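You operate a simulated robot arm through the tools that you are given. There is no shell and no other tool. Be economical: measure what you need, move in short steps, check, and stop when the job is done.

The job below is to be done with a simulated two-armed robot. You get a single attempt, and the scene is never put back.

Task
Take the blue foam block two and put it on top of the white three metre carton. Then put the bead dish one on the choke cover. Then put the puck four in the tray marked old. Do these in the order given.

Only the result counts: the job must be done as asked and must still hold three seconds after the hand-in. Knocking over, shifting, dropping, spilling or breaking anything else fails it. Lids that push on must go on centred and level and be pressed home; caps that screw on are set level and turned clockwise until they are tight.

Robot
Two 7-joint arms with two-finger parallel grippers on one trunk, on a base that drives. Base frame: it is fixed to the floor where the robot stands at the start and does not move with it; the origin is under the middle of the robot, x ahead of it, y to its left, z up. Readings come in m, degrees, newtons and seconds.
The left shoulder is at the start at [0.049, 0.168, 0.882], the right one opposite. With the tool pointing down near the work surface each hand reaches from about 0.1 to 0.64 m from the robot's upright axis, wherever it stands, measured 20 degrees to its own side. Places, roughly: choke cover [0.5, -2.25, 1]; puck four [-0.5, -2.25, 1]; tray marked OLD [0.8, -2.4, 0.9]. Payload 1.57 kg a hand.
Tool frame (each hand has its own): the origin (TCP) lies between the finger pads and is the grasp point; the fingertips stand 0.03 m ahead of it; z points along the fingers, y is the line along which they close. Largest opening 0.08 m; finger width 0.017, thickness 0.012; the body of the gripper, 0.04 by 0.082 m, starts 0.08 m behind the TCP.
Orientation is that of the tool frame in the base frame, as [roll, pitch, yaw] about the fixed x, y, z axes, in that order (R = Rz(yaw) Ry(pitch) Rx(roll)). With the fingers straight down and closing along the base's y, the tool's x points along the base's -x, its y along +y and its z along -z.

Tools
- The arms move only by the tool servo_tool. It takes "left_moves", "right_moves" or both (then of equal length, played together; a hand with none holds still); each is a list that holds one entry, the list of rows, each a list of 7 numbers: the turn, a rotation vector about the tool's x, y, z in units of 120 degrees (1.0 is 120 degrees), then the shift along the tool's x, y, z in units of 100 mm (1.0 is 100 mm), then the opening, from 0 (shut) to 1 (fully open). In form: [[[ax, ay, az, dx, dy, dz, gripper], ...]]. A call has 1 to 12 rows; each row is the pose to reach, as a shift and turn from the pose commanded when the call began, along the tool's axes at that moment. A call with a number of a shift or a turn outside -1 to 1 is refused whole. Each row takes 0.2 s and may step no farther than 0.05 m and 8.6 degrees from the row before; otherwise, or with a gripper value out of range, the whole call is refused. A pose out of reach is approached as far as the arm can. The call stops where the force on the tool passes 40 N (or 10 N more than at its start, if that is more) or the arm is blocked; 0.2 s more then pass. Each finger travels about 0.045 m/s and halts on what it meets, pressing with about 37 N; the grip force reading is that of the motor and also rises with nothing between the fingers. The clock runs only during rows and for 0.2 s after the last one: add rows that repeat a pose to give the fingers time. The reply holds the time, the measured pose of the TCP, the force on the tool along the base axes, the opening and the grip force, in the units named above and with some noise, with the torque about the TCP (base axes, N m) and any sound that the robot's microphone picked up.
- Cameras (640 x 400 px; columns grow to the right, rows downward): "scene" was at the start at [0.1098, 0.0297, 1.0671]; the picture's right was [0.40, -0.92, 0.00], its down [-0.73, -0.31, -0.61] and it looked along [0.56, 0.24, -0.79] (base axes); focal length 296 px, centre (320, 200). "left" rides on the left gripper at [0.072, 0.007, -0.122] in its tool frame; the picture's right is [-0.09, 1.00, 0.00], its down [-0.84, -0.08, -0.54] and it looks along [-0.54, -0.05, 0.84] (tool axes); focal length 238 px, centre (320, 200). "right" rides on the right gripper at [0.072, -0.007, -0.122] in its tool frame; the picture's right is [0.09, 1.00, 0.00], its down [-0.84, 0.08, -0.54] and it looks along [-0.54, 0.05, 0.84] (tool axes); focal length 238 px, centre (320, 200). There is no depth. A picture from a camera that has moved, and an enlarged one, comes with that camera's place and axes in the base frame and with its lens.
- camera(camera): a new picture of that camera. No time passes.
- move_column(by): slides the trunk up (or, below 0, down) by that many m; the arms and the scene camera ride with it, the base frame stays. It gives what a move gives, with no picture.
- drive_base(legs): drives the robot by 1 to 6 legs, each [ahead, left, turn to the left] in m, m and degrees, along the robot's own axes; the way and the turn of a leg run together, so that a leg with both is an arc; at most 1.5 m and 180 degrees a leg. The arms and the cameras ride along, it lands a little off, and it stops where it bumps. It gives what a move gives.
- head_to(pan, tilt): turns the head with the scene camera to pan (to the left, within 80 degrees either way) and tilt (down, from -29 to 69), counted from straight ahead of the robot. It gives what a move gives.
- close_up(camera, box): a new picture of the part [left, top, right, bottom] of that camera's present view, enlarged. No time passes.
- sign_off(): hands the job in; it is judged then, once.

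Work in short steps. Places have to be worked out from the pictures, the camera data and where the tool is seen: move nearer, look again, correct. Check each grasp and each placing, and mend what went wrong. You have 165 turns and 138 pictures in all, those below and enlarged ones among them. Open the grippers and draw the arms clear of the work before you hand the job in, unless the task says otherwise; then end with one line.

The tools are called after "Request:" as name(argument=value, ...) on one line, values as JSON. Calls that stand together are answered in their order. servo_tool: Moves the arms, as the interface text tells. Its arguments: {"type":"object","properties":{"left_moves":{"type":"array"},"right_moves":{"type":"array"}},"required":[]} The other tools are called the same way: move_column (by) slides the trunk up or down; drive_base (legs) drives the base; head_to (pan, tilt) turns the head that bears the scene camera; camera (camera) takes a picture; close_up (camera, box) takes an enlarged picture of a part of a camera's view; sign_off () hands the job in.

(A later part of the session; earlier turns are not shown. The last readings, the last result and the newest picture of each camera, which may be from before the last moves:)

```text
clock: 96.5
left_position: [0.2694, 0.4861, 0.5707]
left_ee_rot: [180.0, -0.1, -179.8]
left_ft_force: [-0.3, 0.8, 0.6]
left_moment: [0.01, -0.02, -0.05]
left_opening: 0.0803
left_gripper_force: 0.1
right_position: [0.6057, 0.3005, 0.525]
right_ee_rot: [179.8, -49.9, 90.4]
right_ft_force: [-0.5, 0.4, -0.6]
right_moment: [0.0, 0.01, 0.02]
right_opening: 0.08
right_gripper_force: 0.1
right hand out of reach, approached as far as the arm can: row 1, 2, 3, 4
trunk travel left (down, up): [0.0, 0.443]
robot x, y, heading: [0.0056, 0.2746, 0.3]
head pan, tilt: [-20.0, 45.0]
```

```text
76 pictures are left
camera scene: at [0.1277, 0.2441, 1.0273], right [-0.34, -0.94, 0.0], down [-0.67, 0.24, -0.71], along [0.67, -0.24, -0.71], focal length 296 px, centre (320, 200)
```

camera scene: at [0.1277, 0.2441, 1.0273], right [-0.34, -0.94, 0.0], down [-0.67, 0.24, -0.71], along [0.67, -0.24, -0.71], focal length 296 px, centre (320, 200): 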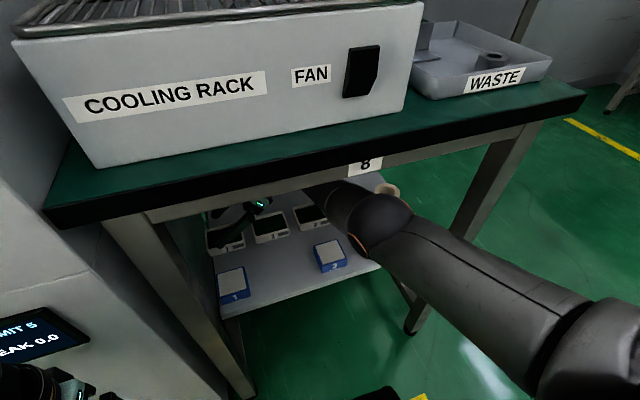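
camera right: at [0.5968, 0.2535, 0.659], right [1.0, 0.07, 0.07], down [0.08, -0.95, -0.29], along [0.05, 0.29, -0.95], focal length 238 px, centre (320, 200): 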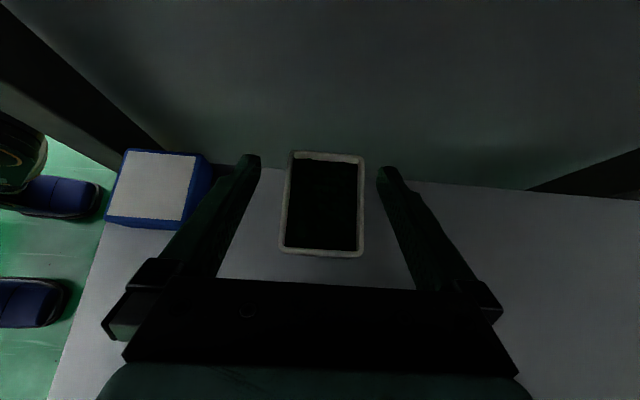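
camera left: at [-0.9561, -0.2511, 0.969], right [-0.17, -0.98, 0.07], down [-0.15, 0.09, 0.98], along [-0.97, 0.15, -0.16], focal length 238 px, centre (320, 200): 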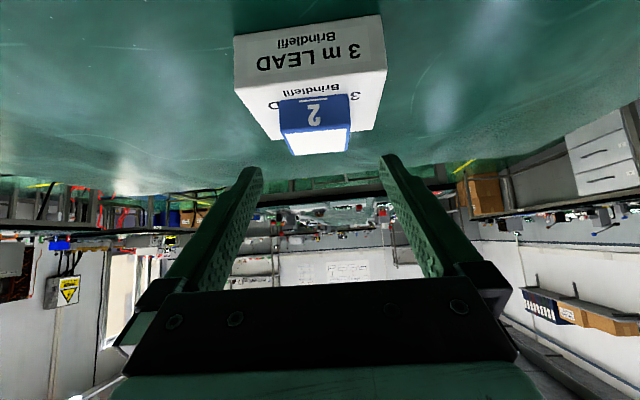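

The arm is at its reach limit (x = 0.606, and the dish centre is at 0.612). I'll drive forward 3 cm and pull the hand back to match.

Request:
drive_base(legs=[[0.03, 0, 0]])

Request:
servo_tool(right_moves=[[[0, 0, 0, 0, -0.12, 0, 1], [0, 0, 0, 0, -0.24, 0, 1], [0, 0, 0, 0, -0.24, 0, 1]]])

Request:
camera(camera="right")

```text
clock: 97.3
left_position: [0.2987, 0.487, 0.5716]
left_ee_rot: [-180.0, -0.1, -179.9]
left_ft_force: [0.1, -0.6, -0.4]
left_moment: [0.01, 0.02, 0.02]
left_opening: 0.0802
left_gripper_force: 0.1
right_position: [0.6335, 0.2984, 0.5249]
right_ee_rot: [-180.0, -49.9, 90.2]
right_ft_force: [-0.1, -0.3, 0.3]
right_moment: [-0.02, 0.02, 0.01]
right_opening: 0.08
right_gripper_force: 0.0
trunk travel left (down, up): [0.0, 0.443]
robot x, y, heading: [0.0395, 0.2715, 0.2]
head pan, tilt: [-20.0, 45.0]
```

```text
clock: 98.1
left_position: [0.2998, 0.4868, 0.5708]
left_ee_rot: [-180.0, -0.1, -179.9]
left_ft_force: [0.2, 0.1, 0.8]
left_moment: [0.0, -0.01, 0.0]
left_opening: 0.08
left_gripper_force: 0.1
right_position: [0.6089, 0.2974, 0.5256]
right_ee_rot: [-180.0, -49.9, 90.2]
right_ft_force: [0.4, -0.1, -0.3]
right_moment: [0.03, 0.03, 0.02]
right_opening: 0.0799
right_gripper_force: 0.1
trunk travel left (down, up): [0.0, 0.443]
robot x, y, heading: [0.038, 0.2698, 0.5]
head pan, tilt: [-20.0, 45.0]
```

```text
75 pictures are left
camera right: at [0.6021, 0.2519, 0.6583], right [1.0, 0.06, 0.07], down [0.08, -0.95, -0.29], along [0.05, 0.29, -0.95], focal length 238 px, centre (320, 200)
```

right: 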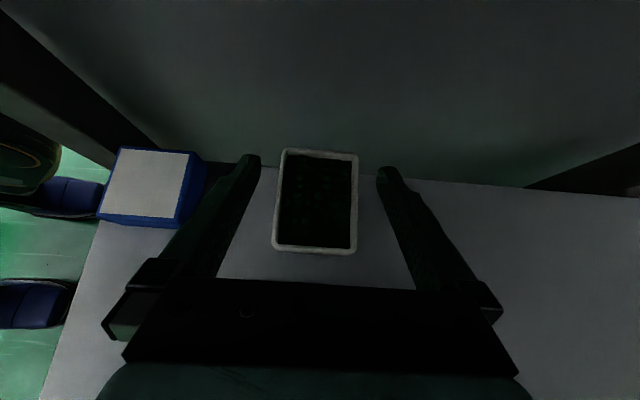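

Aligned: the dish is centred at x ≈ 0.610 and the hand is at 0.609. I'll descend 4.5 cm.

Request:
servo_tool(right_moves=[[[0, 0, 0, -0.1, 0.01, 0.084, 1], [0, 0, 0, -0.2, 0.01, 0.168, 1], [0, 0, 0, -0.3, 0.01, 0.252, 1], [0, 0, 0, -0.35, 0.01, 0.294, 1], [0, 0, 0, -0.35, 0.01, 0.294, 1]]])

Request:
camera(camera="right")

Request:
camera(camera="scene")

```text
clock: 99.3
left_position: [0.299, 0.4865, 0.5705]
left_ee_rot: [-179.9, -0.1, -179.9]
left_ft_force: [0.2, 0.7, -0.2]
left_moment: [-0.01, -0.01, -0.03]
left_opening: 0.0799
left_gripper_force: 0.1
right_position: [0.6097, 0.2968, 0.4776]
right_ee_rot: [180.0, -49.8, 90.2]
right_ft_force: [-0.4, 0.1, -0.1]
right_moment: [-0.02, -0.02, 0.02]
right_opening: 0.08
right_gripper_force: 0.0
trunk travel left (down, up): [0.0, 0.443]
robot x, y, heading: [0.0423, 0.2743, -0.0]
head pan, tilt: [-20.0, 45.0]
```

```text
74 pictures are left
camera right: at [0.6031, 0.251, 0.6128], right [1.0, 0.06, 0.07], down [0.08, -0.95, -0.29], along [0.05, 0.29, -0.95], focal length 238 px, centre (320, 200)
```

right: 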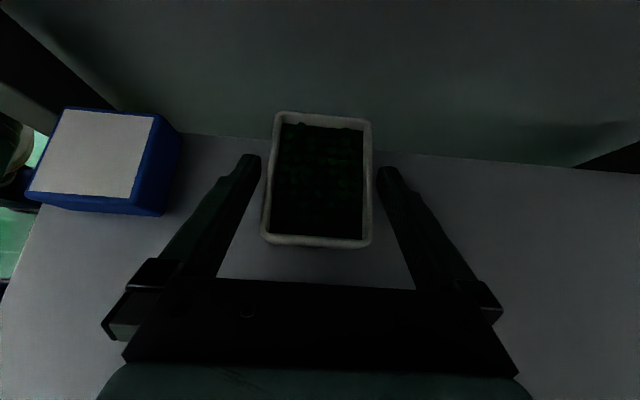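

```text
73 pictures are left
camera scene: at [0.1571, 0.2437, 1.0271], right [-0.34, -0.94, 0.0], down [-0.67, 0.24, -0.71], along [0.67, -0.24, -0.71], focal length 296 px, centre (320, 200)
```

scene: 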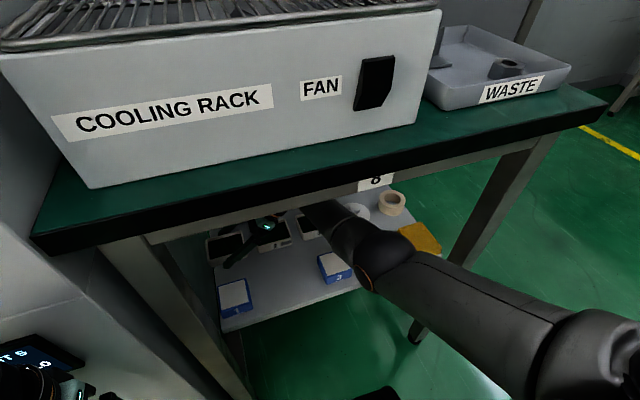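

The fingers straddle the dish. I'll close gently.

Request:
servo_tool(right_moves=[[[0, 0, 0, 0, 0, 0, 0.9], [0, 0, 0, 0, 0, 0, 0.84], [0, 0, 0, 0, 0, 0, 0.8], [0, 0, 0, 0, 0, 0, 0.76], [0, 0, 0, 0, 0, 0, 0.7], [0, 0, 0, 0, 0, 0, 0.6], [0, 0, 0, 0, 0, 0, 0.6]]])

Request:
camera(camera="right")

```text
clock: 100.9
left_position: [0.2989, 0.4855, 0.5707]
left_ee_rot: [179.9, -0.1, -180.0]
left_ft_force: [0.0, -0.1, -0.4]
left_moment: [0.01, 0.02, 0.01]
left_opening: 0.0799
left_gripper_force: 0.1
right_position: [0.6091, 0.2963, 0.4787]
right_ee_rot: [180.0, -49.9, 90.1]
right_ft_force: [0.4, -0.5, 0.9]
right_moment: [0.05, -0.04, 0.01]
right_opening: 0.0645
right_gripper_force: 37.2
trunk travel left (down, up): [0.0, 0.443]
robot x, y, heading: [0.0393, 0.2741, 0.1]
head pan, tilt: [-20.0, 45.0]
```

```text
72 pictures are left
camera right: at [0.603, 0.2511, 0.6129], right [1.0, 0.06, 0.07], down [0.08, -0.95, -0.29], along [0.05, 0.29, -0.95], focal length 238 px, centre (320, 200)
```

right: 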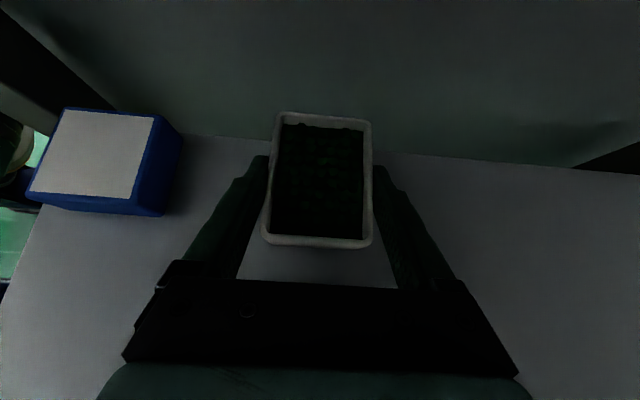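

Gripped at 64.5 mm. I'll lift slowly, straight up by 5 cm.

Request:
servo_tool(right_moves=[[[0, 0, 0, 0.03, 0, -0.026, 0.6], [0, 0, 0, 0.08, 0, -0.064, 0.6], [0, 0, 0, 0.14, 0, -0.116, 0.6], [0, 0, 0, 0.21, 0, -0.174, 0.6], [0, 0, 0, 0.28, 0, -0.233, 0.6], [0, 0, 0, 0.34, 0, -0.285, 0.6], [0, 0, 0, 0.38, 0, -0.318, 0.6], [0, 0, 0, 0.39, 0, -0.328, 0.6]]])

Request:
camera(camera="right")

Request:
camera(camera="scene")

```text
clock: 102.7
left_position: [0.2996, 0.4861, 0.5711]
left_ee_rot: [-179.9, 0.0, -179.8]
left_ft_force: [0.2, 0.4, -0.7]
left_moment: [0.0, -0.01, 0.0]
left_opening: 0.0801
left_gripper_force: 0.0
right_position: [0.6117, 0.2989, 0.5293]
right_ee_rot: [179.9, -49.8, 90.0]
right_ft_force: [-0.9, 0.3, -0.5]
right_moment: [-0.01, 0.03, -0.02]
right_opening: 0.0644
right_gripper_force: 36.6
trunk travel left (down, up): [0.0, 0.443]
robot x, y, heading: [0.0365, 0.2691, 0.0]
head pan, tilt: [-20.0, 45.0]
```

```text
71 pictures are left
camera right: at [0.6041, 0.2514, 0.6637], right [1.0, 0.06, 0.07], down [0.08, -0.95, -0.29], along [0.05, 0.29, -0.95], focal length 238 px, centre (320, 200)
```

right: 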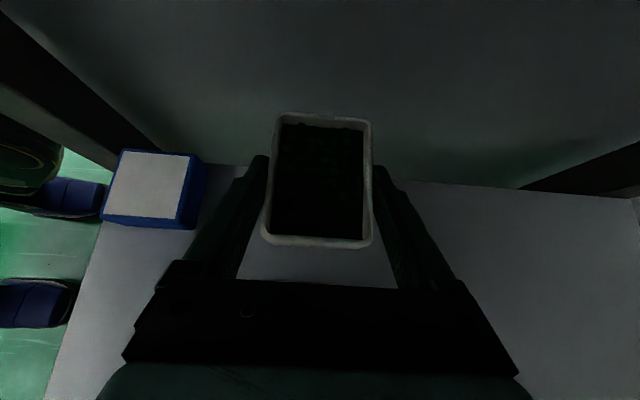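

```text
70 pictures are left
camera scene: at [0.1572, 0.2437, 1.027], right [-0.34, -0.94, 0.0], down [-0.67, 0.24, -0.71], along [0.66, -0.24, -0.71], focal length 296 px, centre (320, 200)
```

scene: 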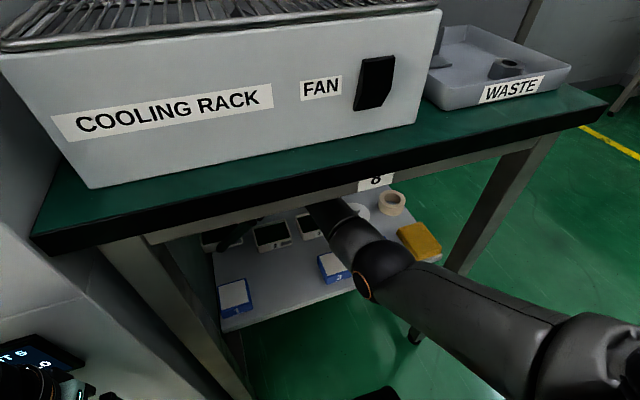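

The dish is level and lifted. I'll move it right 8 cm, smoothly, to clear the leg.

Request:
servo_tool(right_moves=[[[0, 0, 0, -0.05, 0, -0.06, 0.6], [0, 0, 0, -0.13, 0, -0.155, 0.6], [0, 0, 0, -0.23, 0, -0.274, 0.6], [0, 0, 0, -0.33, 0, -0.393, 0.6], [0, 0, 0, -0.42, 0, -0.5, 0.6], [0, 0, 0, -0.48, 0, -0.572, 0.6], [0, 0, 0, -0.514, 0, -0.613, 0.6]]])

Request:
drive_base(legs=[[-0.1, 0, 0]])

Request:
camera(camera="right")

```text
clock: 104.3
left_position: [0.2978, 0.4873, 0.571]
left_ee_rot: [180.0, -0.1, -179.9]
left_ft_force: [-0.8, -0.3, -0.2]
left_moment: [-0.01, 0.01, 0.02]
left_opening: 0.0799
left_gripper_force: 0.0
right_position: [0.6108, 0.217, 0.5286]
right_ee_rot: [179.9, -49.8, 90.2]
right_ft_force: [0.1, 0.0, -0.7]
right_moment: [-0.05, 0.03, 0.0]
right_opening: 0.0644
right_gripper_force: 37.5
trunk travel left (down, up): [0.0, 0.443]
robot x, y, heading: [0.0367, 0.2703, -0.2]
head pan, tilt: [-20.0, 45.0]
```

```text
clock: 105.5
left_position: [0.1978, 0.4873, 0.5712]
left_ee_rot: [180.0, -0.1, -179.7]
left_ft_force: [-0.1, 0.1, 0.0]
left_moment: [0.01, 0.0, -0.02]
left_opening: 0.0799
left_gripper_force: 0.1
right_position: [0.5089, 0.218, 0.5283]
right_ee_rot: [-180.0, -49.9, 90.3]
right_ft_force: [-0.4, 0.2, -1.7]
right_moment: [0.01, -0.02, -0.01]
right_opening: 0.0644
right_gripper_force: 37.1
trunk travel left (down, up): [0.0, 0.443]
robot x, y, heading: [-0.0604, 0.2746, 0.4]
head pan, tilt: [-20.0, 45.0]
```

```text
69 pictures are left
camera right: at [0.5021, 0.1721, 0.6628], right [1.0, 0.06, 0.07], down [0.08, -0.95, -0.29], along [0.05, 0.29, -0.95], focal length 238 px, centre (320, 200)
```

right: 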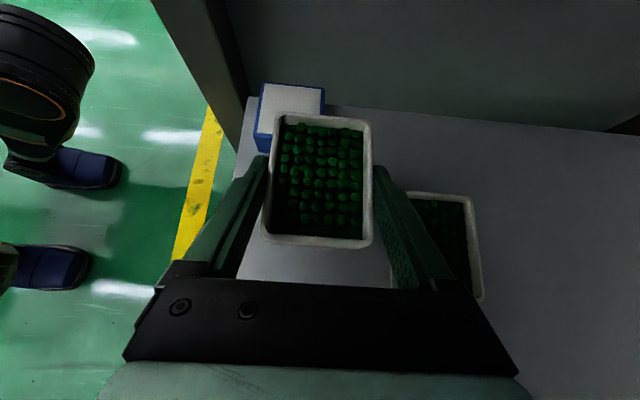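

The beads are intact. I'll back out fully, raise the trunk, and turn right towards bench 6.

Request:
drive_base(legs=[[-0.3, 0, 0]])

Request:
move_column(by=0.4)

Request:
drive_base(legs=[[0, 0, -90], [0.8, 0, 0]])

Request:
camera(camera="right")

```text
clock: 107.5
left_position: [-0.102, 0.4854, 0.5708]
left_ee_rot: [180.0, 0.0, 179.9]
left_ft_force: [1.1, 0.6, -0.5]
left_moment: [0.0, -0.01, 0.02]
left_opening: 0.0801
left_gripper_force: 0.0
right_position: [0.2099, 0.2143, 0.5285]
right_ee_rot: [-180.0, -49.9, 90.0]
right_ft_force: [-0.7, 0.6, -0.9]
right_moment: [0.0, 0.0, -0.01]
right_opening: 0.0645
right_gripper_force: 37.2
trunk travel left (down, up): [0.0, 0.443]
robot x, y, heading: [-0.3644, 0.27, -0.0]
head pan, tilt: [-20.0, 45.0]
```

```text
clock: 111.4
left_position: [-0.1016, 0.4849, 0.97]
left_ee_rot: [180.0, -0.1, 180.0]
left_ft_force: [0.4, -0.1, -0.3]
left_moment: [-0.01, 0.0, 0.02]
left_opening: 0.0799
left_gripper_force: 0.1
right_position: [0.2084, 0.2148, 0.9282]
right_ee_rot: [-179.9, -49.9, 90.0]
right_ft_force: [-0.3, -0.2, -0.4]
right_moment: [0.01, 0.03, -0.04]
right_opening: 0.0646
right_gripper_force: 36.9
trunk travel left (down, up): [-0.4, 0.043]
robot x, y, heading: [-0.3628, 0.2702, -0.2]
head pan, tilt: [-20.0, 45.0]
```

```text
clock: 119.5
left_position: [-0.1642, -0.8016, 0.971]
left_ee_rot: [-179.9, -0.1, 88.8]
left_ft_force: [-1.1, -0.9, -0.2]
left_moment: [0.02, -0.03, -0.03]
left_opening: 0.08
left_gripper_force: 0.1
right_position: [-0.4416, -1.1055, 0.9284]
right_ee_rot: [-179.9, -49.9, -1.0]
right_ft_force: [-0.4, 0.4, -1.1]
right_moment: [0.01, 0.01, 0.0]
right_opening: 0.0647
right_gripper_force: 37.3
trunk travel left (down, up): [-0.4, 0.043]
robot x, y, heading: [-0.375, -0.5345, -90.9]
head pan, tilt: [-20.0, 45.0]
```

```text
68 pictures are left
camera right: at [-0.4883, -1.098, 1.0626], right [0.04, -1.0, 0.07], down [-0.96, -0.06, -0.29], along [0.29, -0.06, -0.95], focal length 238 px, centre (320, 200)
```

right: 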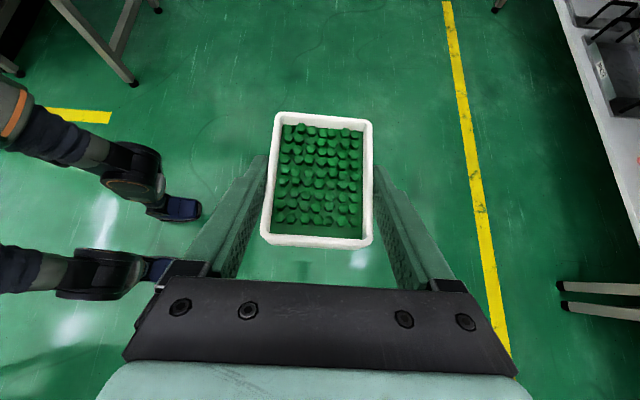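

Driving fine. I'll move left 0.85 m and forward 0.25 m, then look at bench 6.

Request:
drive_base(legs=[[0.25, 0.85, 0.9]])

Request:
head_to(pan=0, tilt=25)

Request:
camera(camera="scene")

Request:
close_up(camera="scene", box=[120, 120, 420, 300])

```text
clock: 124.2
left_position: [0.688, -1.0608, 0.9707]
left_ee_rot: [-180.0, -0.1, 89.9]
left_ft_force: [0.3, 0.4, -0.1]
left_moment: [0.01, 0.01, 0.03]
left_opening: 0.0799
left_gripper_force: 0.1
right_position: [0.4169, -1.3715, 0.9291]
right_ee_rot: [-179.9, -49.8, -0.1]
right_ft_force: [0.6, -0.3, 0.0]
right_moment: [-0.03, -0.01, 0.0]
right_opening: 0.0641
right_gripper_force: 37.0
trunk travel left (down, up): [-0.4, 0.043]
robot x, y, heading: [0.4734, -0.8019, -90.2]
head pan, tilt: [-20.0, 45.0]
```

```text
clock: 125.0
left_position: [0.6873, -1.0612, 0.9698]
left_ee_rot: [-179.9, -0.1, 89.7]
left_ft_force: [-0.1, 0.2, -0.5]
left_moment: [0.0, 0.01, 0.0]
left_opening: 0.0799
left_gripper_force: 0.0
right_position: [0.4171, -1.3721, 0.9294]
right_ee_rot: [-179.9, -49.9, -0.2]
right_ft_force: [0.2, 0.4, -1.2]
right_moment: [-0.04, 0.04, -0.01]
right_opening: 0.0643
right_gripper_force: 36.9
trunk travel left (down, up): [-0.4, 0.043]
robot x, y, heading: [0.4742, -0.8029, -90.1]
head pan, tilt: [0.0, 25.0]
```

```text
67 pictures are left
camera scene: at [0.476, -0.9325, 1.4576], right [-1.0, 0.0, 0.0], down [0.0, 0.42, -0.91], along [0.0, -0.91, -0.42], focal length 296 px, centre (320, 200)
```

scene: 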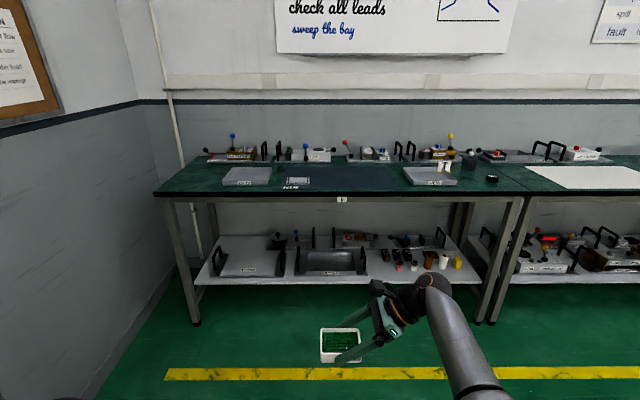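

```text
2.13 times, centred on (270, 210) of scene
camera zoom: at [0.476, -0.9325, 1.4576], right [-1.0, 0.0, 0.0], down [0.0, 0.42, -0.91], along [0.0, -0.91, -0.42], focal length 632 px, centre (427, 179)
```

zoom: 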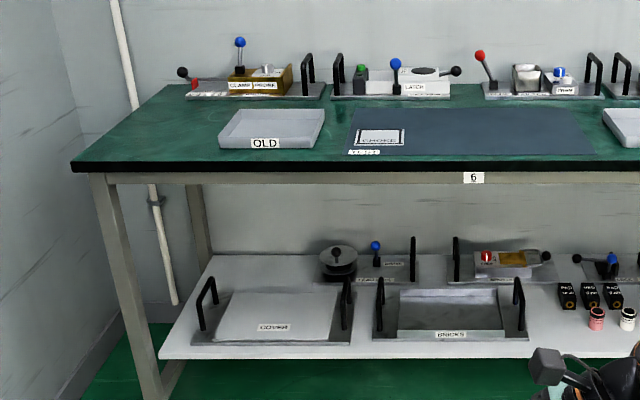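

I'll zoom further on the mat with "CHOKE" and on the machines behind.

Request:
close_up(camera="scene", box=[210, 150, 330, 200])

Request:
close_up(camera="scene", box=[330, 120, 520, 200])

Request:
close_up(camera="scene", box=[470, 120, 640, 210])

```text
5.33 times, centred on (270, 175) of scene
camera zoom: at [0.476, -0.9325, 1.4576], right [-1.0, 0.0, 0.0], down [0.0, 0.42, -0.91], along [0.0, -0.91, -0.42], focal length 1581 px, centre (587, 333)
```

zoom: 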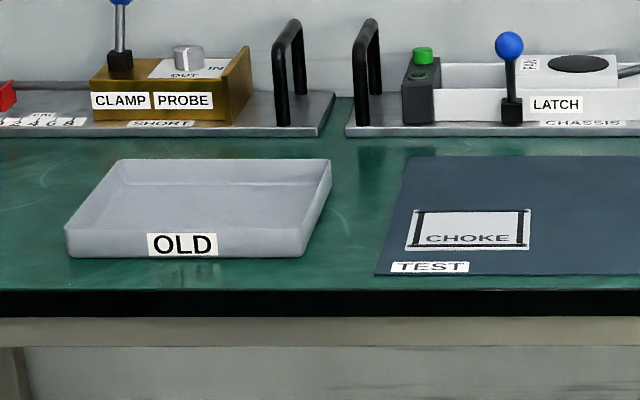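

```text
3.37 times, centred on (425, 160) of scene
camera zoom: at [0.476, -0.9325, 1.4576], right [-1.0, 0.0, 0.0], down [0.0, 0.42, -0.91], along [0.0, -0.91, -0.42], focal length 999 px, centre (-34, 335)
```

zoom: 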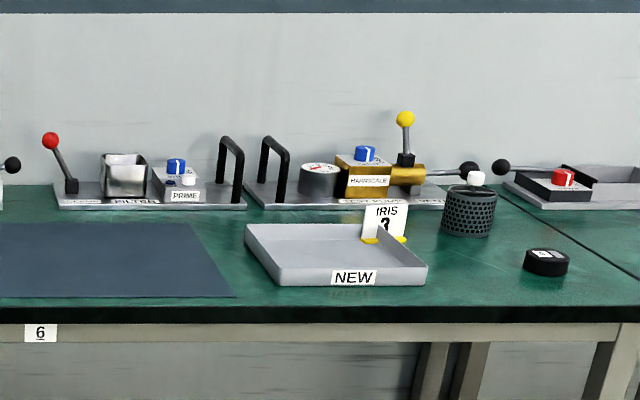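

```text
3.76 times, centred on (555, 165) of scene
camera zoom: at [0.476, -0.9325, 1.4576], right [-1.0, 0.0, 0.0], down [0.0, 0.42, -0.91], along [0.0, -0.91, -0.42], focal length 1116 px, centre (-565, 332)
```

zoom: 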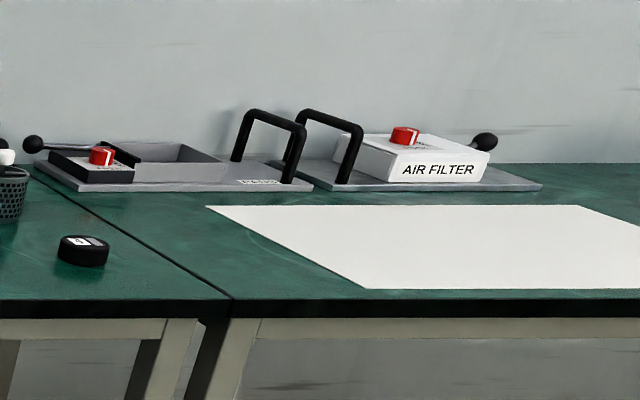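

The "CHOKE" plate lies on the mat around (0.59, -2.44), the bench edge is at y ≈ -2.29, and the puck is around (-0.48, -2.48). I'll raise the trunk a bit and drive forward 0.75 m for a closer look.

Request:
move_column(by=0.04)

Request:
drive_base(legs=[[0.75, 0.1, 0]])

Request:
head_to(pan=5, tilt=40)

Request:
camera(camera="scene")

Request:
camera(camera="left")

```text
clock: 125.9
left_position: [0.6871, -1.0615, 1.0108]
left_ee_rot: [-180.0, 0.0, 89.7]
left_ft_force: [-0.1, 0.4, -0.1]
left_moment: [-0.03, 0.02, 0.0]
left_opening: 0.08
left_gripper_force: 0.1
right_position: [0.4181, -1.3717, 0.9683]
right_ee_rot: [-179.9, -49.9, -0.3]
right_ft_force: [-0.8, 1.0, -1.1]
right_moment: [-0.02, -0.01, -0.01]
right_opening: 0.0644
right_gripper_force: 36.8
trunk travel left (down, up): [-0.44, 0.003]
robot x, y, heading: [0.4705, -0.8004, -90.2]
head pan, tilt: [0.0, 25.0]
```

```text
clock: 130.0
left_position: [0.7756, -1.8205, 1.0111]
left_ee_rot: [-180.0, -0.1, 89.0]
left_ft_force: [0.3, -1.1, -0.6]
left_moment: [0.01, 0.0, 0.01]
left_opening: 0.0801
left_gripper_force: 0.0
right_position: [0.5011, -2.1267, 0.9679]
right_ee_rot: [180.0, -49.9, -1.1]
right_ft_force: [-0.8, -0.3, -1.9]
right_moment: [-0.01, 0.05, -0.01]
right_opening: 0.0644
right_gripper_force: 37.0
trunk travel left (down, up): [-0.44, 0.003]
robot x, y, heading: [0.5678, -1.5531, -90.8]
head pan, tilt: [0.0, 25.0]
```

```text
clock: 130.8
left_position: [0.7763, -1.8197, 1.0103]
left_ee_rot: [180.0, -0.1, 89.0]
left_ft_force: [-0.4, 0.3, 0.5]
left_moment: [-0.01, 0.0, 0.0]
left_opening: 0.08
left_gripper_force: 0.0
right_position: [0.501, -2.1264, 0.9675]
right_ee_rot: [180.0, -49.9, -0.9]
right_ft_force: [-0.1, -0.3, -1.0]
right_moment: [0.04, 0.04, 0.02]
right_opening: 0.0647
right_gripper_force: 37.6
trunk travel left (down, up): [-0.44, 0.003]
robot x, y, heading: [0.5682, -1.5576, -91.0]
head pan, tilt: [5.0, 40.0]
```

```text
62 pictures are left
camera scene: at [0.5729, -1.6805, 1.4744], right [-1.0, -0.07, 0.0], down [-0.04, 0.64, -0.77], along [0.05, -0.76, -0.64], focal length 296 px, centre (320, 200)
```

scene: 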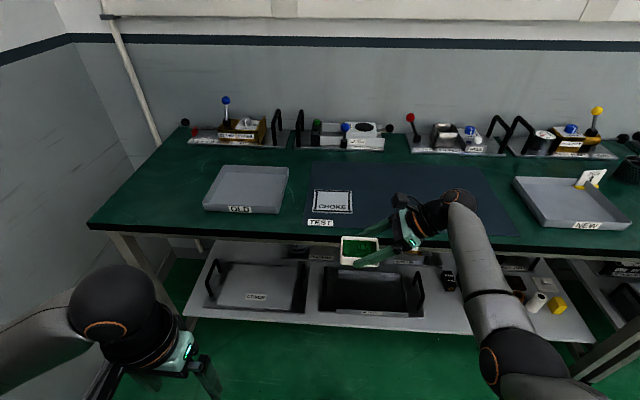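

```text
61 pictures are left
camera left: at [0.7835, -1.7487, 1.1325], right [0.99, -0.11, 0.0], down [-0.09, -0.84, 0.54], along [-0.06, -0.54, -0.84], focal length 238 px, centre (320, 200)
```

left: 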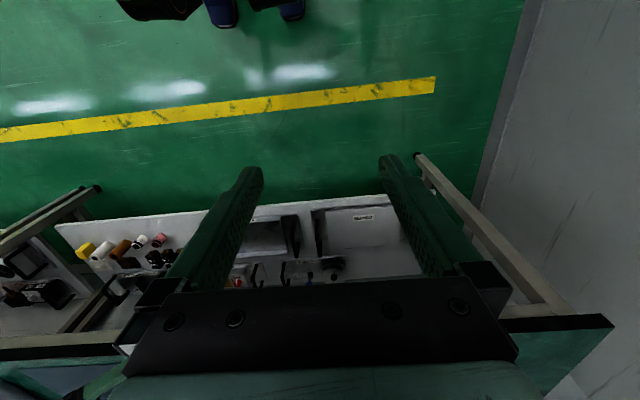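

I'll zoom on the choke plate.

Request:
close_up(camera="scene", box=[190, 150, 400, 280])

Request:
close_up(camera="scene", box=[295, 175, 375, 225])

```text
3.05 times, centred on (295, 215) of scene
camera zoom: at [0.5729, -1.6805, 1.4744], right [-1.0, -0.07, 0.0], down [-0.04, 0.64, -0.77], along [0.05, -0.76, -0.64], focal length 904 px, centre (396, 154)
```

zoom: 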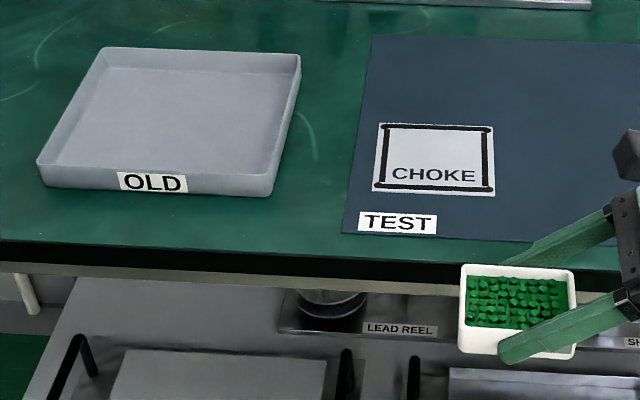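

```text
8.00 times, centred on (335, 200) of scene
camera zoom: at [0.5729, -1.6805, 1.4744], right [-1.0, -0.07, 0.0], down [-0.04, 0.64, -0.77], along [0.05, -0.76, -0.64], focal length 2372 px, centre (200, 200)
```

zoom: 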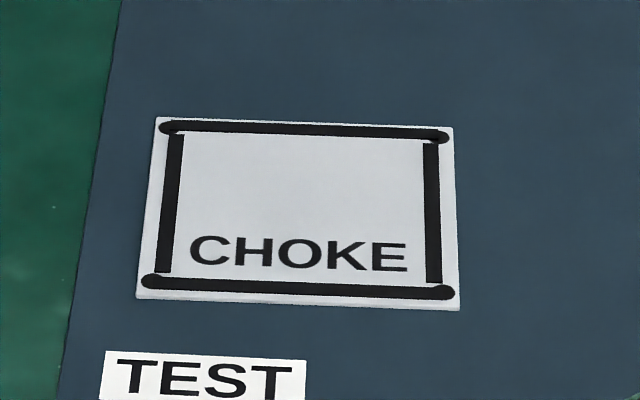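

The "CHOKE" plate (about 115×107 mm) is the cover, near (0.583, -2.352) at z ≈ 0.9. I'll raise the hand 6 cm, then drive 0.2 m forward and 0.07 m left.

Request:
servo_tool(right_moves=[[[0, 0, 0, 0.05, 0, -0.042, 0.6], [0, 0, 0, 0.14, 0, -0.118, 0.6], [0, 0, 0, 0.24, 0, -0.2, 0.6], [0, 0, 0, 0.34, 0, -0.285, 0.6], [0, 0, 0, 0.42, 0, -0.352, 0.6], [0, 0, 0, 0.46, 0, -0.386, 0.6]]])

Request:
drive_base(legs=[[0.2, 0.07, 1.0]])

Request:
camera(camera="right")

Request:
head_to(pan=0, tilt=52)

Request:
camera(camera="scene")

```text
clock: 132.2
left_position: [0.7757, -1.8213, 1.0111]
left_ee_rot: [180.0, -0.1, 89.0]
left_ft_force: [0.0, 0.9, -0.4]
left_moment: [0.0, 0.0, 0.01]
left_opening: 0.0799
left_gripper_force: 0.0
right_position: [0.501, -2.1261, 1.0274]
right_ee_rot: [-179.9, -49.8, -0.9]
right_ft_force: [-0.7, -0.5, -0.7]
right_moment: [0.03, 0.01, 0.04]
right_opening: 0.0643
right_gripper_force: 36.6
trunk travel left (down, up): [-0.44, 0.003]
robot x, y, heading: [0.5671, -1.5565, -91.0]
head pan, tilt: [5.0, 40.0]
```

```text
clock: 133.8
left_position: [0.8485, -2.0143, 1.0102]
left_ee_rot: [-180.0, -0.2, 90.0]
left_ft_force: [0.7, 0.4, 0.0]
left_moment: [-0.02, 0.05, 0.01]
left_opening: 0.0801
left_gripper_force: 0.1
right_position: [0.5772, -2.3242, 1.028]
right_ee_rot: [-179.8, -49.9, -0.2]
right_ft_force: [0.0, 0.7, -1.1]
right_moment: [0.01, 0.02, 0.02]
right_opening: 0.0646
right_gripper_force: 36.5
trunk travel left (down, up): [-0.44, 0.003]
robot x, y, heading: [0.6307, -1.7526, -90.3]
head pan, tilt: [5.0, 40.0]
```

```text
58 pictures are left
camera right: at [0.5293, -2.3173, 1.1618], right [0.06, -1.0, 0.07], down [-0.95, -0.08, -0.29], along [0.29, -0.05, -0.95], focal length 238 px, centre (320, 200)
```

right: 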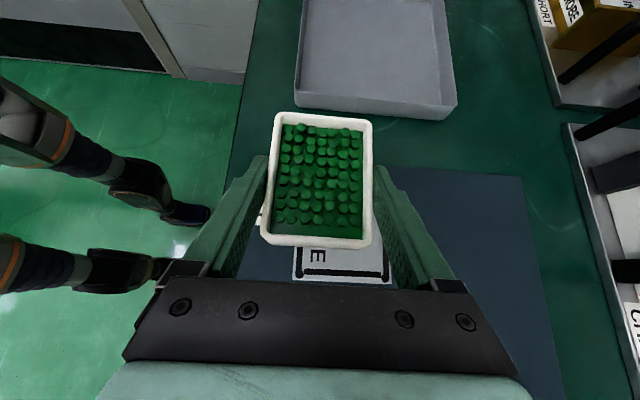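

```text
clock: 134.5
left_position: [0.8452, -2.0133, 1.0097]
left_ee_rot: [179.9, -0.1, 89.7]
left_ft_force: [-0.1, -0.2, 0.4]
left_moment: [-0.01, 0.01, 0.0]
left_opening: 0.0802
left_gripper_force: 0.1
right_position: [0.576, -2.324, 1.0279]
right_ee_rot: [-179.9, -49.8, -0.1]
right_ft_force: [0.5, 0.6, -0.1]
right_moment: [-0.02, -0.01, 0.01]
right_opening: 0.0642
right_gripper_force: 37.2
trunk travel left (down, up): [-0.44, 0.003]
robot x, y, heading: [0.6304, -1.7529, -90.2]
head pan, tilt: [0.0, 52.0]
```

```text
57 pictures are left
camera scene: at [0.6351, -1.8671, 1.4575], right [-1.0, 0.0, 0.0], down [0.0, 0.79, -0.62], along [0.0, -0.62, -0.79], focal length 296 px, centre (320, 200)
```

scene: 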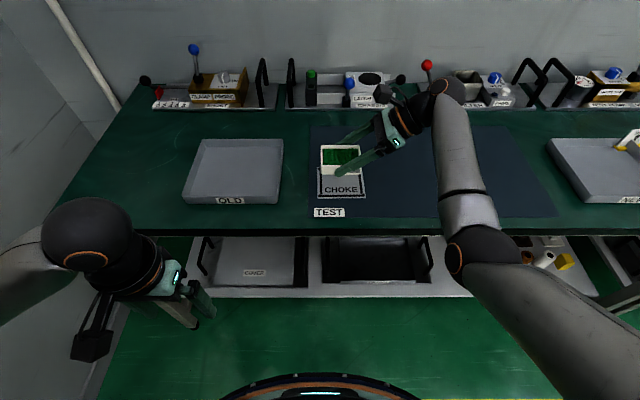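

I'll zoom to fix the plate's position and height.

Request:
close_up(camera="scene", box=[290, 130, 410, 205])

```text
5.33 times, centred on (350, 168) of scene
camera zoom: at [0.6351, -1.8671, 1.4575], right [-1.0, 0.0, 0.0], down [0.0, 0.79, -0.62], along [0.0, -0.62, -0.79], focal length 1581 px, centre (160, 373)
```

zoom: 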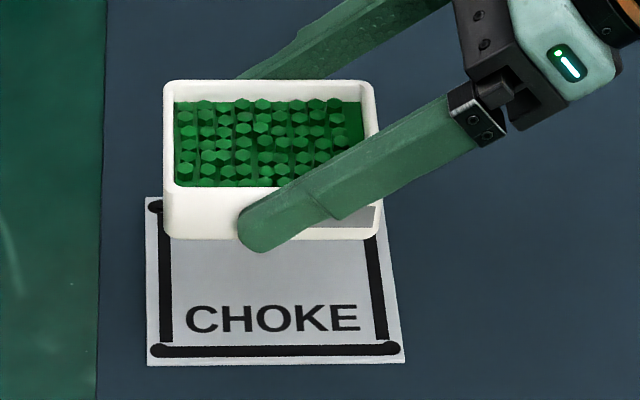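

The plate is centred at (0.584, -2.359) with its top at z ≈ 0.901. I'll lower the dish over the centre to about 2 cm above.

Request:
servo_tool(right_moves=[[[0, 0, 0, -0.05, 0.04, 0.04, 0.6], [0, 0, 0, -0.15, 0.1, 0.11, 0.6], [0, 0, 0, -0.27, 0.17, 0.2, 0.6], [0, 0, 0, -0.4, 0.25, 0.3, 0.6], [0, 0, 0, -0.51, 0.31, 0.385, 0.6], [0, 0, 0, -0.57, 0.34, 0.425, 0.6], [0, 0, 0, -0.585, 0.35, 0.438, 0.6]]])

Request:
close_up(camera="scene", box=[290, 130, 410, 205])

Request:
camera(camera="right")

```text
clock: 136.1
left_position: [0.8471, -2.0132, 1.0116]
left_ee_rot: [179.9, -0.1, 90.0]
left_ft_force: [1.1, 0.1, 0.1]
left_moment: [-0.04, -0.03, 0.01]
left_opening: 0.0801
left_gripper_force: 0.0
right_position: [0.5725, -2.3544, 0.958]
right_ee_rot: [179.9, -49.8, 0.0]
right_ft_force: [0.3, 0.2, -1.7]
right_moment: [0.01, 0.01, 0.02]
right_opening: 0.0644
right_gripper_force: 36.6
right hand out of reach, approached as far as the arm can: row 6, 7
trunk travel left (down, up): [-0.44, 0.003]
robot x, y, heading: [0.631, -1.7503, -89.8]
head pan, tilt: [0.0, 52.0]
```

```text
5.33 times, centred on (350, 168) of scene
camera zoom: at [0.6351, -1.8671, 1.4575], right [-1.0, 0.0, 0.0], down [0.0, 0.79, -0.62], along [0.0, -0.62, -0.79], focal length 1581 px, centre (160, 373)
```

zoom: 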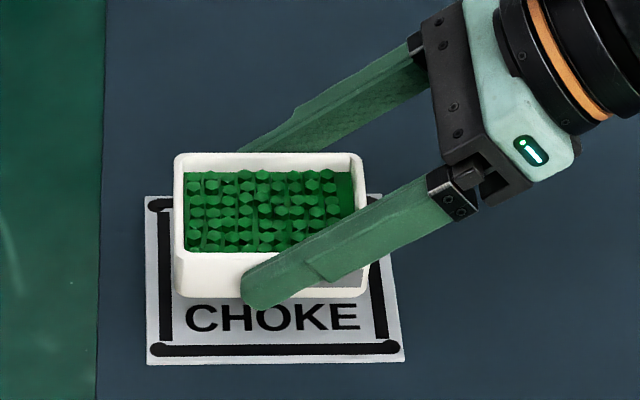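

```text
54 pictures are left
camera right: at [0.5241, -2.3465, 1.0917], right [0.06, -1.0, 0.07], down [-0.95, -0.08, -0.29], along [0.29, -0.05, -0.95], focal length 238 px, centre (320, 200)
```

right: 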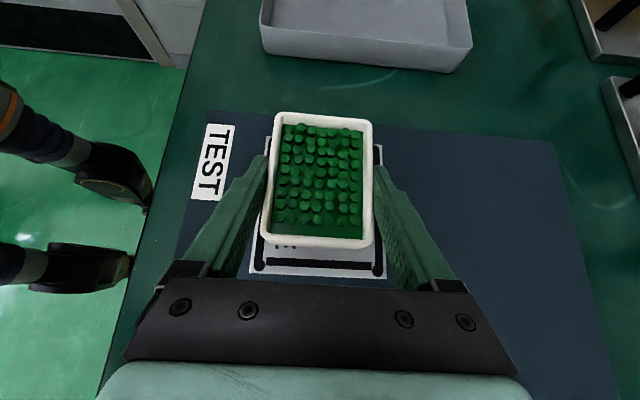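

The arm is at its reach limit again. I'll drive 3 cm forward for margin, then correct with the arm.

Request:
drive_base(legs=[[0.03, 0, 0]])

```text
clock: 137.0
left_position: [0.8467, -2.0432, 1.0102]
left_ee_rot: [-180.0, -0.3, 89.9]
left_ft_force: [-0.6, -0.9, -0.5]
left_moment: [0.03, 0.01, -0.03]
left_opening: 0.0803
left_gripper_force: 0.2
right_position: [0.5718, -2.3848, 0.9561]
right_ee_rot: [-179.9, -49.7, -0.2]
right_ft_force: [0.6, -0.4, -1.0]
right_moment: [-0.01, -0.03, 0.03]
right_opening: 0.0645
right_gripper_force: 37.3
trunk travel left (down, up): [-0.44, 0.003]
robot x, y, heading: [0.6311, -1.784, -90.3]
head pan, tilt: [0.0, 52.0]
```

Now I'll pull back 26 mm and descend to about 6 mm above the plate.

Request:
servo_tool(right_moves=[[[0, 0, 0, -0.02, -0.05, 0.01, 0.6], [0, 0, 0, -0.05, -0.13, 0.04, 0.6], [0, 0, 0, -0.09, -0.2, 0.08, 0.6], [0, 0, 0, -0.12, -0.25, 0.1, 0.6], [0, 0, 0, -0.13, -0.26, 0.12, 0.6], [0, 0, 0, -0.13, -0.26, 0.12, 0.6]]])

Request:
close_up(camera="scene", box=[290, 140, 410, 215])

Request:
close_up(camera="right", box=[200, 90, 440, 290])

```text
clock: 138.4
left_position: [0.8483, -2.0432, 1.0105]
left_ee_rot: [180.0, 0.0, 89.9]
left_ft_force: [0.4, 0.0, 0.3]
left_moment: [-0.01, -0.03, 0.03]
left_opening: 0.0799
left_gripper_force: 0.1
right_position: [0.5732, -2.3576, 0.9388]
right_ee_rot: [179.9, -49.9, -0.1]
right_ft_force: [0.5, 0.1, -1.1]
right_moment: [-0.01, -0.01, 0.02]
right_opening: 0.0644
right_gripper_force: 36.5
trunk travel left (down, up): [-0.44, 0.003]
robot x, y, heading: [0.6378, -1.7811, -90.1]
head pan, tilt: [0.0, 52.0]
```

```text
5.33 times, centred on (350, 178) of scene
camera zoom: at [0.635, -1.8968, 1.4575], right [-1.0, 0.0, 0.0], down [0.0, 0.79, -0.62], along [0.0, -0.62, -0.79], focal length 1581 px, centre (160, 320)
```

zoom: 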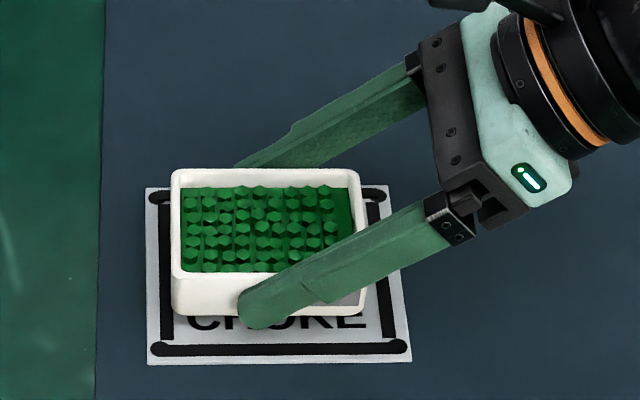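

```text
2.00 times, centred on (320, 190) of right
camera zoom: at [0.5258, -2.3502, 1.0741], right [0.06, -1.0, 0.07], down [-0.95, -0.08, -0.29], along [0.29, -0.05, -0.95], focal length 477 px, centre (320, 220)
```

zoom: 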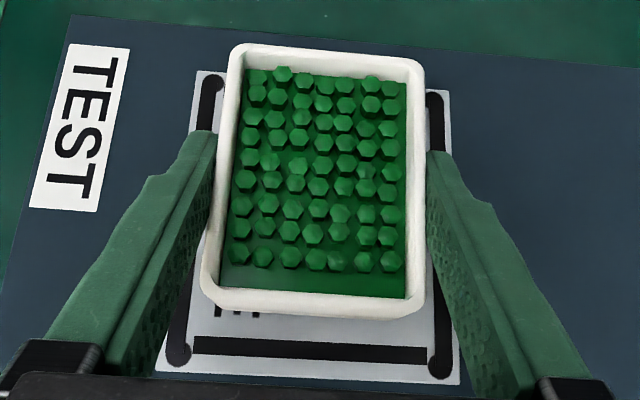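

I'll shift 3 mm to -x and lower to just at contact.

Request:
servo_tool(right_moves=[[[0, 0, 0, -0.019, 0, -0.023, 0.6], [0, 0, 0, -0.034, 0, -0.01, 0.6], [0, 0, 0, -0.049, 0, 0.003, 0.6], [0, 0, 0, -0.057, 0, 0.009, 0.6], [0, 0, 0, -0.064, 0, 0.015, 0.6], [0, 0, 0, -0.064, 0, 0.015, 0.6]]])

Request:
close_up(camera="scene", box=[290, 140, 410, 215])

```text
clock: 139.8
left_position: [0.847, -2.0426, 1.0101]
left_ee_rot: [179.9, -0.2, 89.9]
left_ft_force: [-0.1, -0.7, 1.2]
left_moment: [-0.02, 0.0, 0.0]
left_opening: 0.0803
left_gripper_force: 0.0
right_position: [0.5702, -2.3579, 0.9338]
right_ee_rot: [180.0, -49.9, -0.2]
right_ft_force: [-0.4, -0.1, -0.7]
right_moment: [-0.03, 0.0, 0.0]
right_opening: 0.0647
right_gripper_force: 37.1
trunk travel left (down, up): [-0.44, 0.003]
robot x, y, heading: [0.6314, -1.7827, -90.4]
head pan, tilt: [0.0, 52.0]
```

```text
5.33 times, centred on (350, 178) of scene
camera zoom: at [0.6351, -1.8968, 1.4575], right [-1.0, 0.0, 0.0], down [0.0, 0.79, -0.62], along [0.0, -0.62, -0.79], focal length 1581 px, centre (160, 320)
```

zoom: 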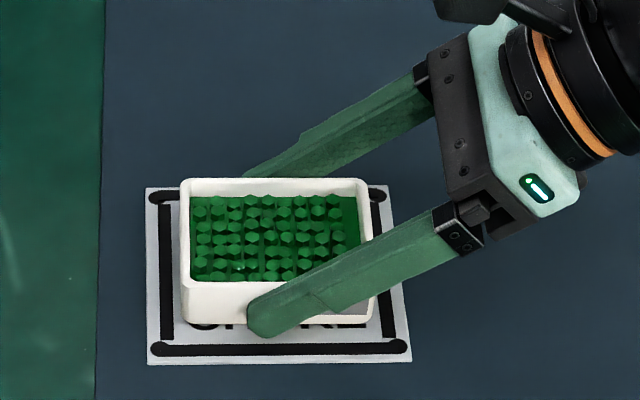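

Centred well. I'll lower by millimetres until contact.

Request:
servo_tool(right_moves=[[[0, 0, 0, -0.006, 0, 0.008, 0.6], [0, 0, 0, -0.014, 0, 0.014, 0.6], [0, 0, 0, -0.014, 0, 0.014, 0.6]]])

Request:
servo_tool(right_moves=[[[0, 0, 0, -0.008, 0, 0.006, 0.6], [0, 0, 0, -0.008, 0, 0.006, 0.6]]])

```text
clock: 140.6
left_position: [0.8479, -2.0435, 1.0098]
left_ee_rot: [-180.0, -0.2, 89.9]
left_ft_force: [-0.7, -0.5, 0.7]
left_moment: [-0.01, 0.01, 0.02]
left_opening: 0.0799
left_gripper_force: 0.1
right_position: [0.5694, -2.3577, 0.9335]
right_ee_rot: [180.0, -50.0, 0.0]
right_ft_force: [0.0, 1.1, 1.9]
right_moment: [0.06, 0.06, 0.03]
right_opening: 0.0644
right_gripper_force: 37.0
trunk travel left (down, up): [-0.44, 0.003]
robot x, y, heading: [0.6355, -1.783, -90.2]
head pan, tilt: [0.0, 52.0]
```

```text
clock: 141.2
left_position: [0.847, -2.0422, 1.0109]
left_ee_rot: [-179.9, -0.1, 89.9]
left_ft_force: [0.4, -0.1, 0.1]
left_moment: [-0.03, 0.01, -0.03]
left_opening: 0.08
left_gripper_force: 0.1
right_position: [0.5695, -2.3569, 0.9321]
right_ee_rot: [179.9, -49.8, 0.1]
right_ft_force: [-3.0, 0.7, 9.5]
right_moment: [0.28, 0.16, 0.08]
right_opening: 0.0646
right_gripper_force: 36.5
trunk travel left (down, up): [-0.44, 0.003]
robot x, y, heading: [0.6359, -1.7819, -90.0]
head pan, tilt: [0.0, 52.0]
```

Contact confirmed (9.5 N, at the height expected). I'll ease back 0.7 mm and open slowly.

Request:
servo_tool(right_moves=[[[0, 0, 0, 0.006, 0, -0.005, 0.6], [0, 0, 0, 0.006, 0, -0.005, 0.6], [0, 0, 0, 0.006, 0, -0.005, 0.84], [0, 0, 0, 0.006, 0, -0.005, 0.9], [0, 0, 0, 0.006, 0, -0.005, 0.96], [0, 0, 0, 0.006, 0, -0.005, 1], [0, 0, 0, 0.006, 0, -0.005, 1]]])

Request:
close_up(camera="right", box=[200, 90, 440, 290])

Request:
close_up(camera="scene", box=[290, 140, 410, 215])

```text
clock: 142.8
left_position: [0.8473, -2.0434, 1.0096]
left_ee_rot: [-180.0, -0.1, 89.9]
left_ft_force: [-0.9, -0.3, -0.3]
left_moment: [0.0, 0.0, 0.03]
left_opening: 0.0798
left_gripper_force: 0.1
right_position: [0.5695, -2.3566, 0.9319]
right_ee_rot: [180.0, -49.8, -0.2]
right_ft_force: [-1.0, 0.5, 1.1]
right_moment: [0.02, -0.01, 0.01]
right_opening: 0.0801
right_gripper_force: 0.0
trunk travel left (down, up): [-0.44, 0.003]
robot x, y, heading: [0.6342, -1.786, -90.0]
head pan, tilt: [0.0, 52.0]
```

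```text
2.00 times, centred on (320, 190) of right
camera zoom: at [0.5223, -2.35, 1.0659], right [0.06, -1.0, 0.07], down [-0.95, -0.08, -0.29], along [0.29, -0.05, -0.95], focal length 477 px, centre (320, 220)
```

zoom: 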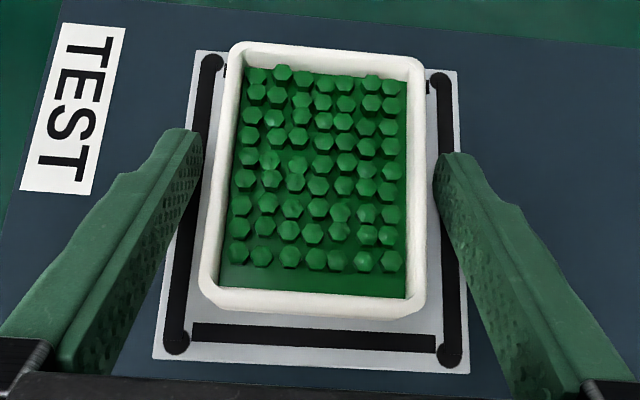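

```text
5.33 times, centred on (350, 178) of scene
camera zoom: at [0.6351, -1.8967, 1.4575], right [-1.0, 0.0, 0.0], down [0.0, 0.79, -0.62], along [0.0, -0.62, -0.79], focal length 1581 px, centre (160, 320)
```

zoom: 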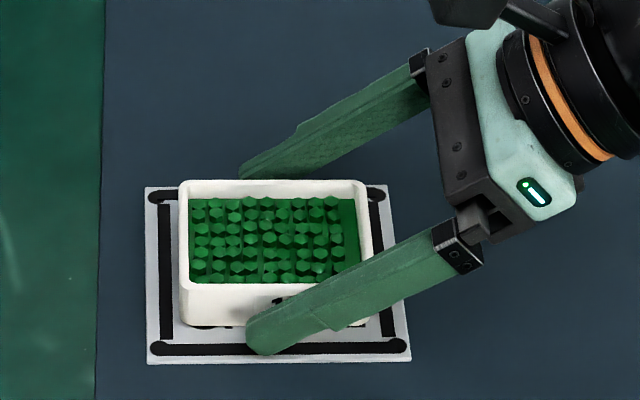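

Released and sitting on the plate. I'll withdraw straight up.

Request:
servo_tool(right_moves=[[[0, 0, 0, 0.08, 0, -0.064, 1], [0, 0, 0, 0.2, 0, -0.17, 1], [0, 0, 0, 0.38, 0, -0.32, 1], [0, 0, 0, 0.6, 0, -0.5, 1], [0, 0, 0, 0.8, 0, -0.67, 1]]])

Request:
drive_base(legs=[[-0.35, 0, 0]])

Request:
head_to(pan=0, tilt=40)

Request:
camera(camera="scene")

```text
clock: 144.0
left_position: [0.8474, -2.044, 1.0111]
left_ee_rot: [180.0, 0.0, 89.9]
left_ft_force: [0.1, -0.2, -0.4]
left_moment: [0.02, 0.0, -0.01]
left_opening: 0.0802
left_gripper_force: 0.0
right_position: [0.5695, -2.3576, 1.0346]
right_ee_rot: [-179.9, -49.9, -0.1]
right_ft_force: [0.5, -0.4, 0.5]
right_moment: [0.01, 0.0, 0.02]
right_opening: 0.0802
right_gripper_force: 0.0
trunk travel left (down, up): [-0.44, 0.003]
robot x, y, heading: [0.6333, -1.7839, -90.0]
head pan, tilt: [0.0, 52.0]
```

```text
clock: 146.2
left_position: [0.8481, -1.6887, 1.0104]
left_ee_rot: [180.0, 0.0, 89.9]
left_ft_force: [0.5, -0.2, 0.5]
left_moment: [-0.01, 0.03, 0.01]
left_opening: 0.0798
left_gripper_force: 0.1
right_position: [0.5715, -2.003, 1.0351]
right_ee_rot: [-180.0, -49.8, 0.0]
right_ft_force: [-0.3, 0.7, 0.0]
right_moment: [0.0, 0.02, -0.04]
right_opening: 0.08
right_gripper_force: 0.2
trunk travel left (down, up): [-0.44, 0.003]
robot x, y, heading: [0.6334, -1.4273, -90.3]
head pan, tilt: [0.0, 52.0]
```

```text
clock: 147.0
left_position: [0.8476, -1.6904, 1.0112]
left_ee_rot: [-180.0, -0.1, 90.0]
left_ft_force: [0.2, -0.3, 0.3]
left_moment: [-0.04, 0.02, -0.01]
left_opening: 0.0801
left_gripper_force: 0.0
right_position: [0.5731, -2.0042, 1.0343]
right_ee_rot: [-180.0, -49.8, -0.1]
right_ft_force: [-0.1, 0.4, 0.3]
right_moment: [0.0, 0.03, 0.03]
right_opening: 0.08
right_gripper_force: 0.0
trunk travel left (down, up): [-0.44, 0.003]
robot x, y, heading: [0.6345, -1.4276, -90.1]
head pan, tilt: [0.0, 40.0]
```

```text
48 pictures are left
camera scene: at [0.6357, -1.5531, 1.4743], right [-1.0, 0.0, 0.0], down [0.0, 0.64, -0.77], along [0.0, -0.77, -0.64], focal length 296 px, centre (320, 200)
```

scene: 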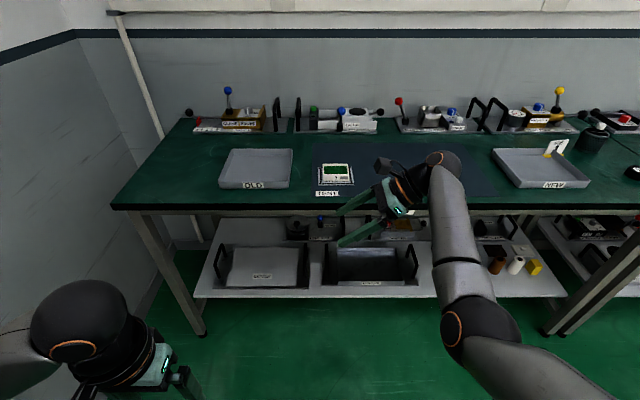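

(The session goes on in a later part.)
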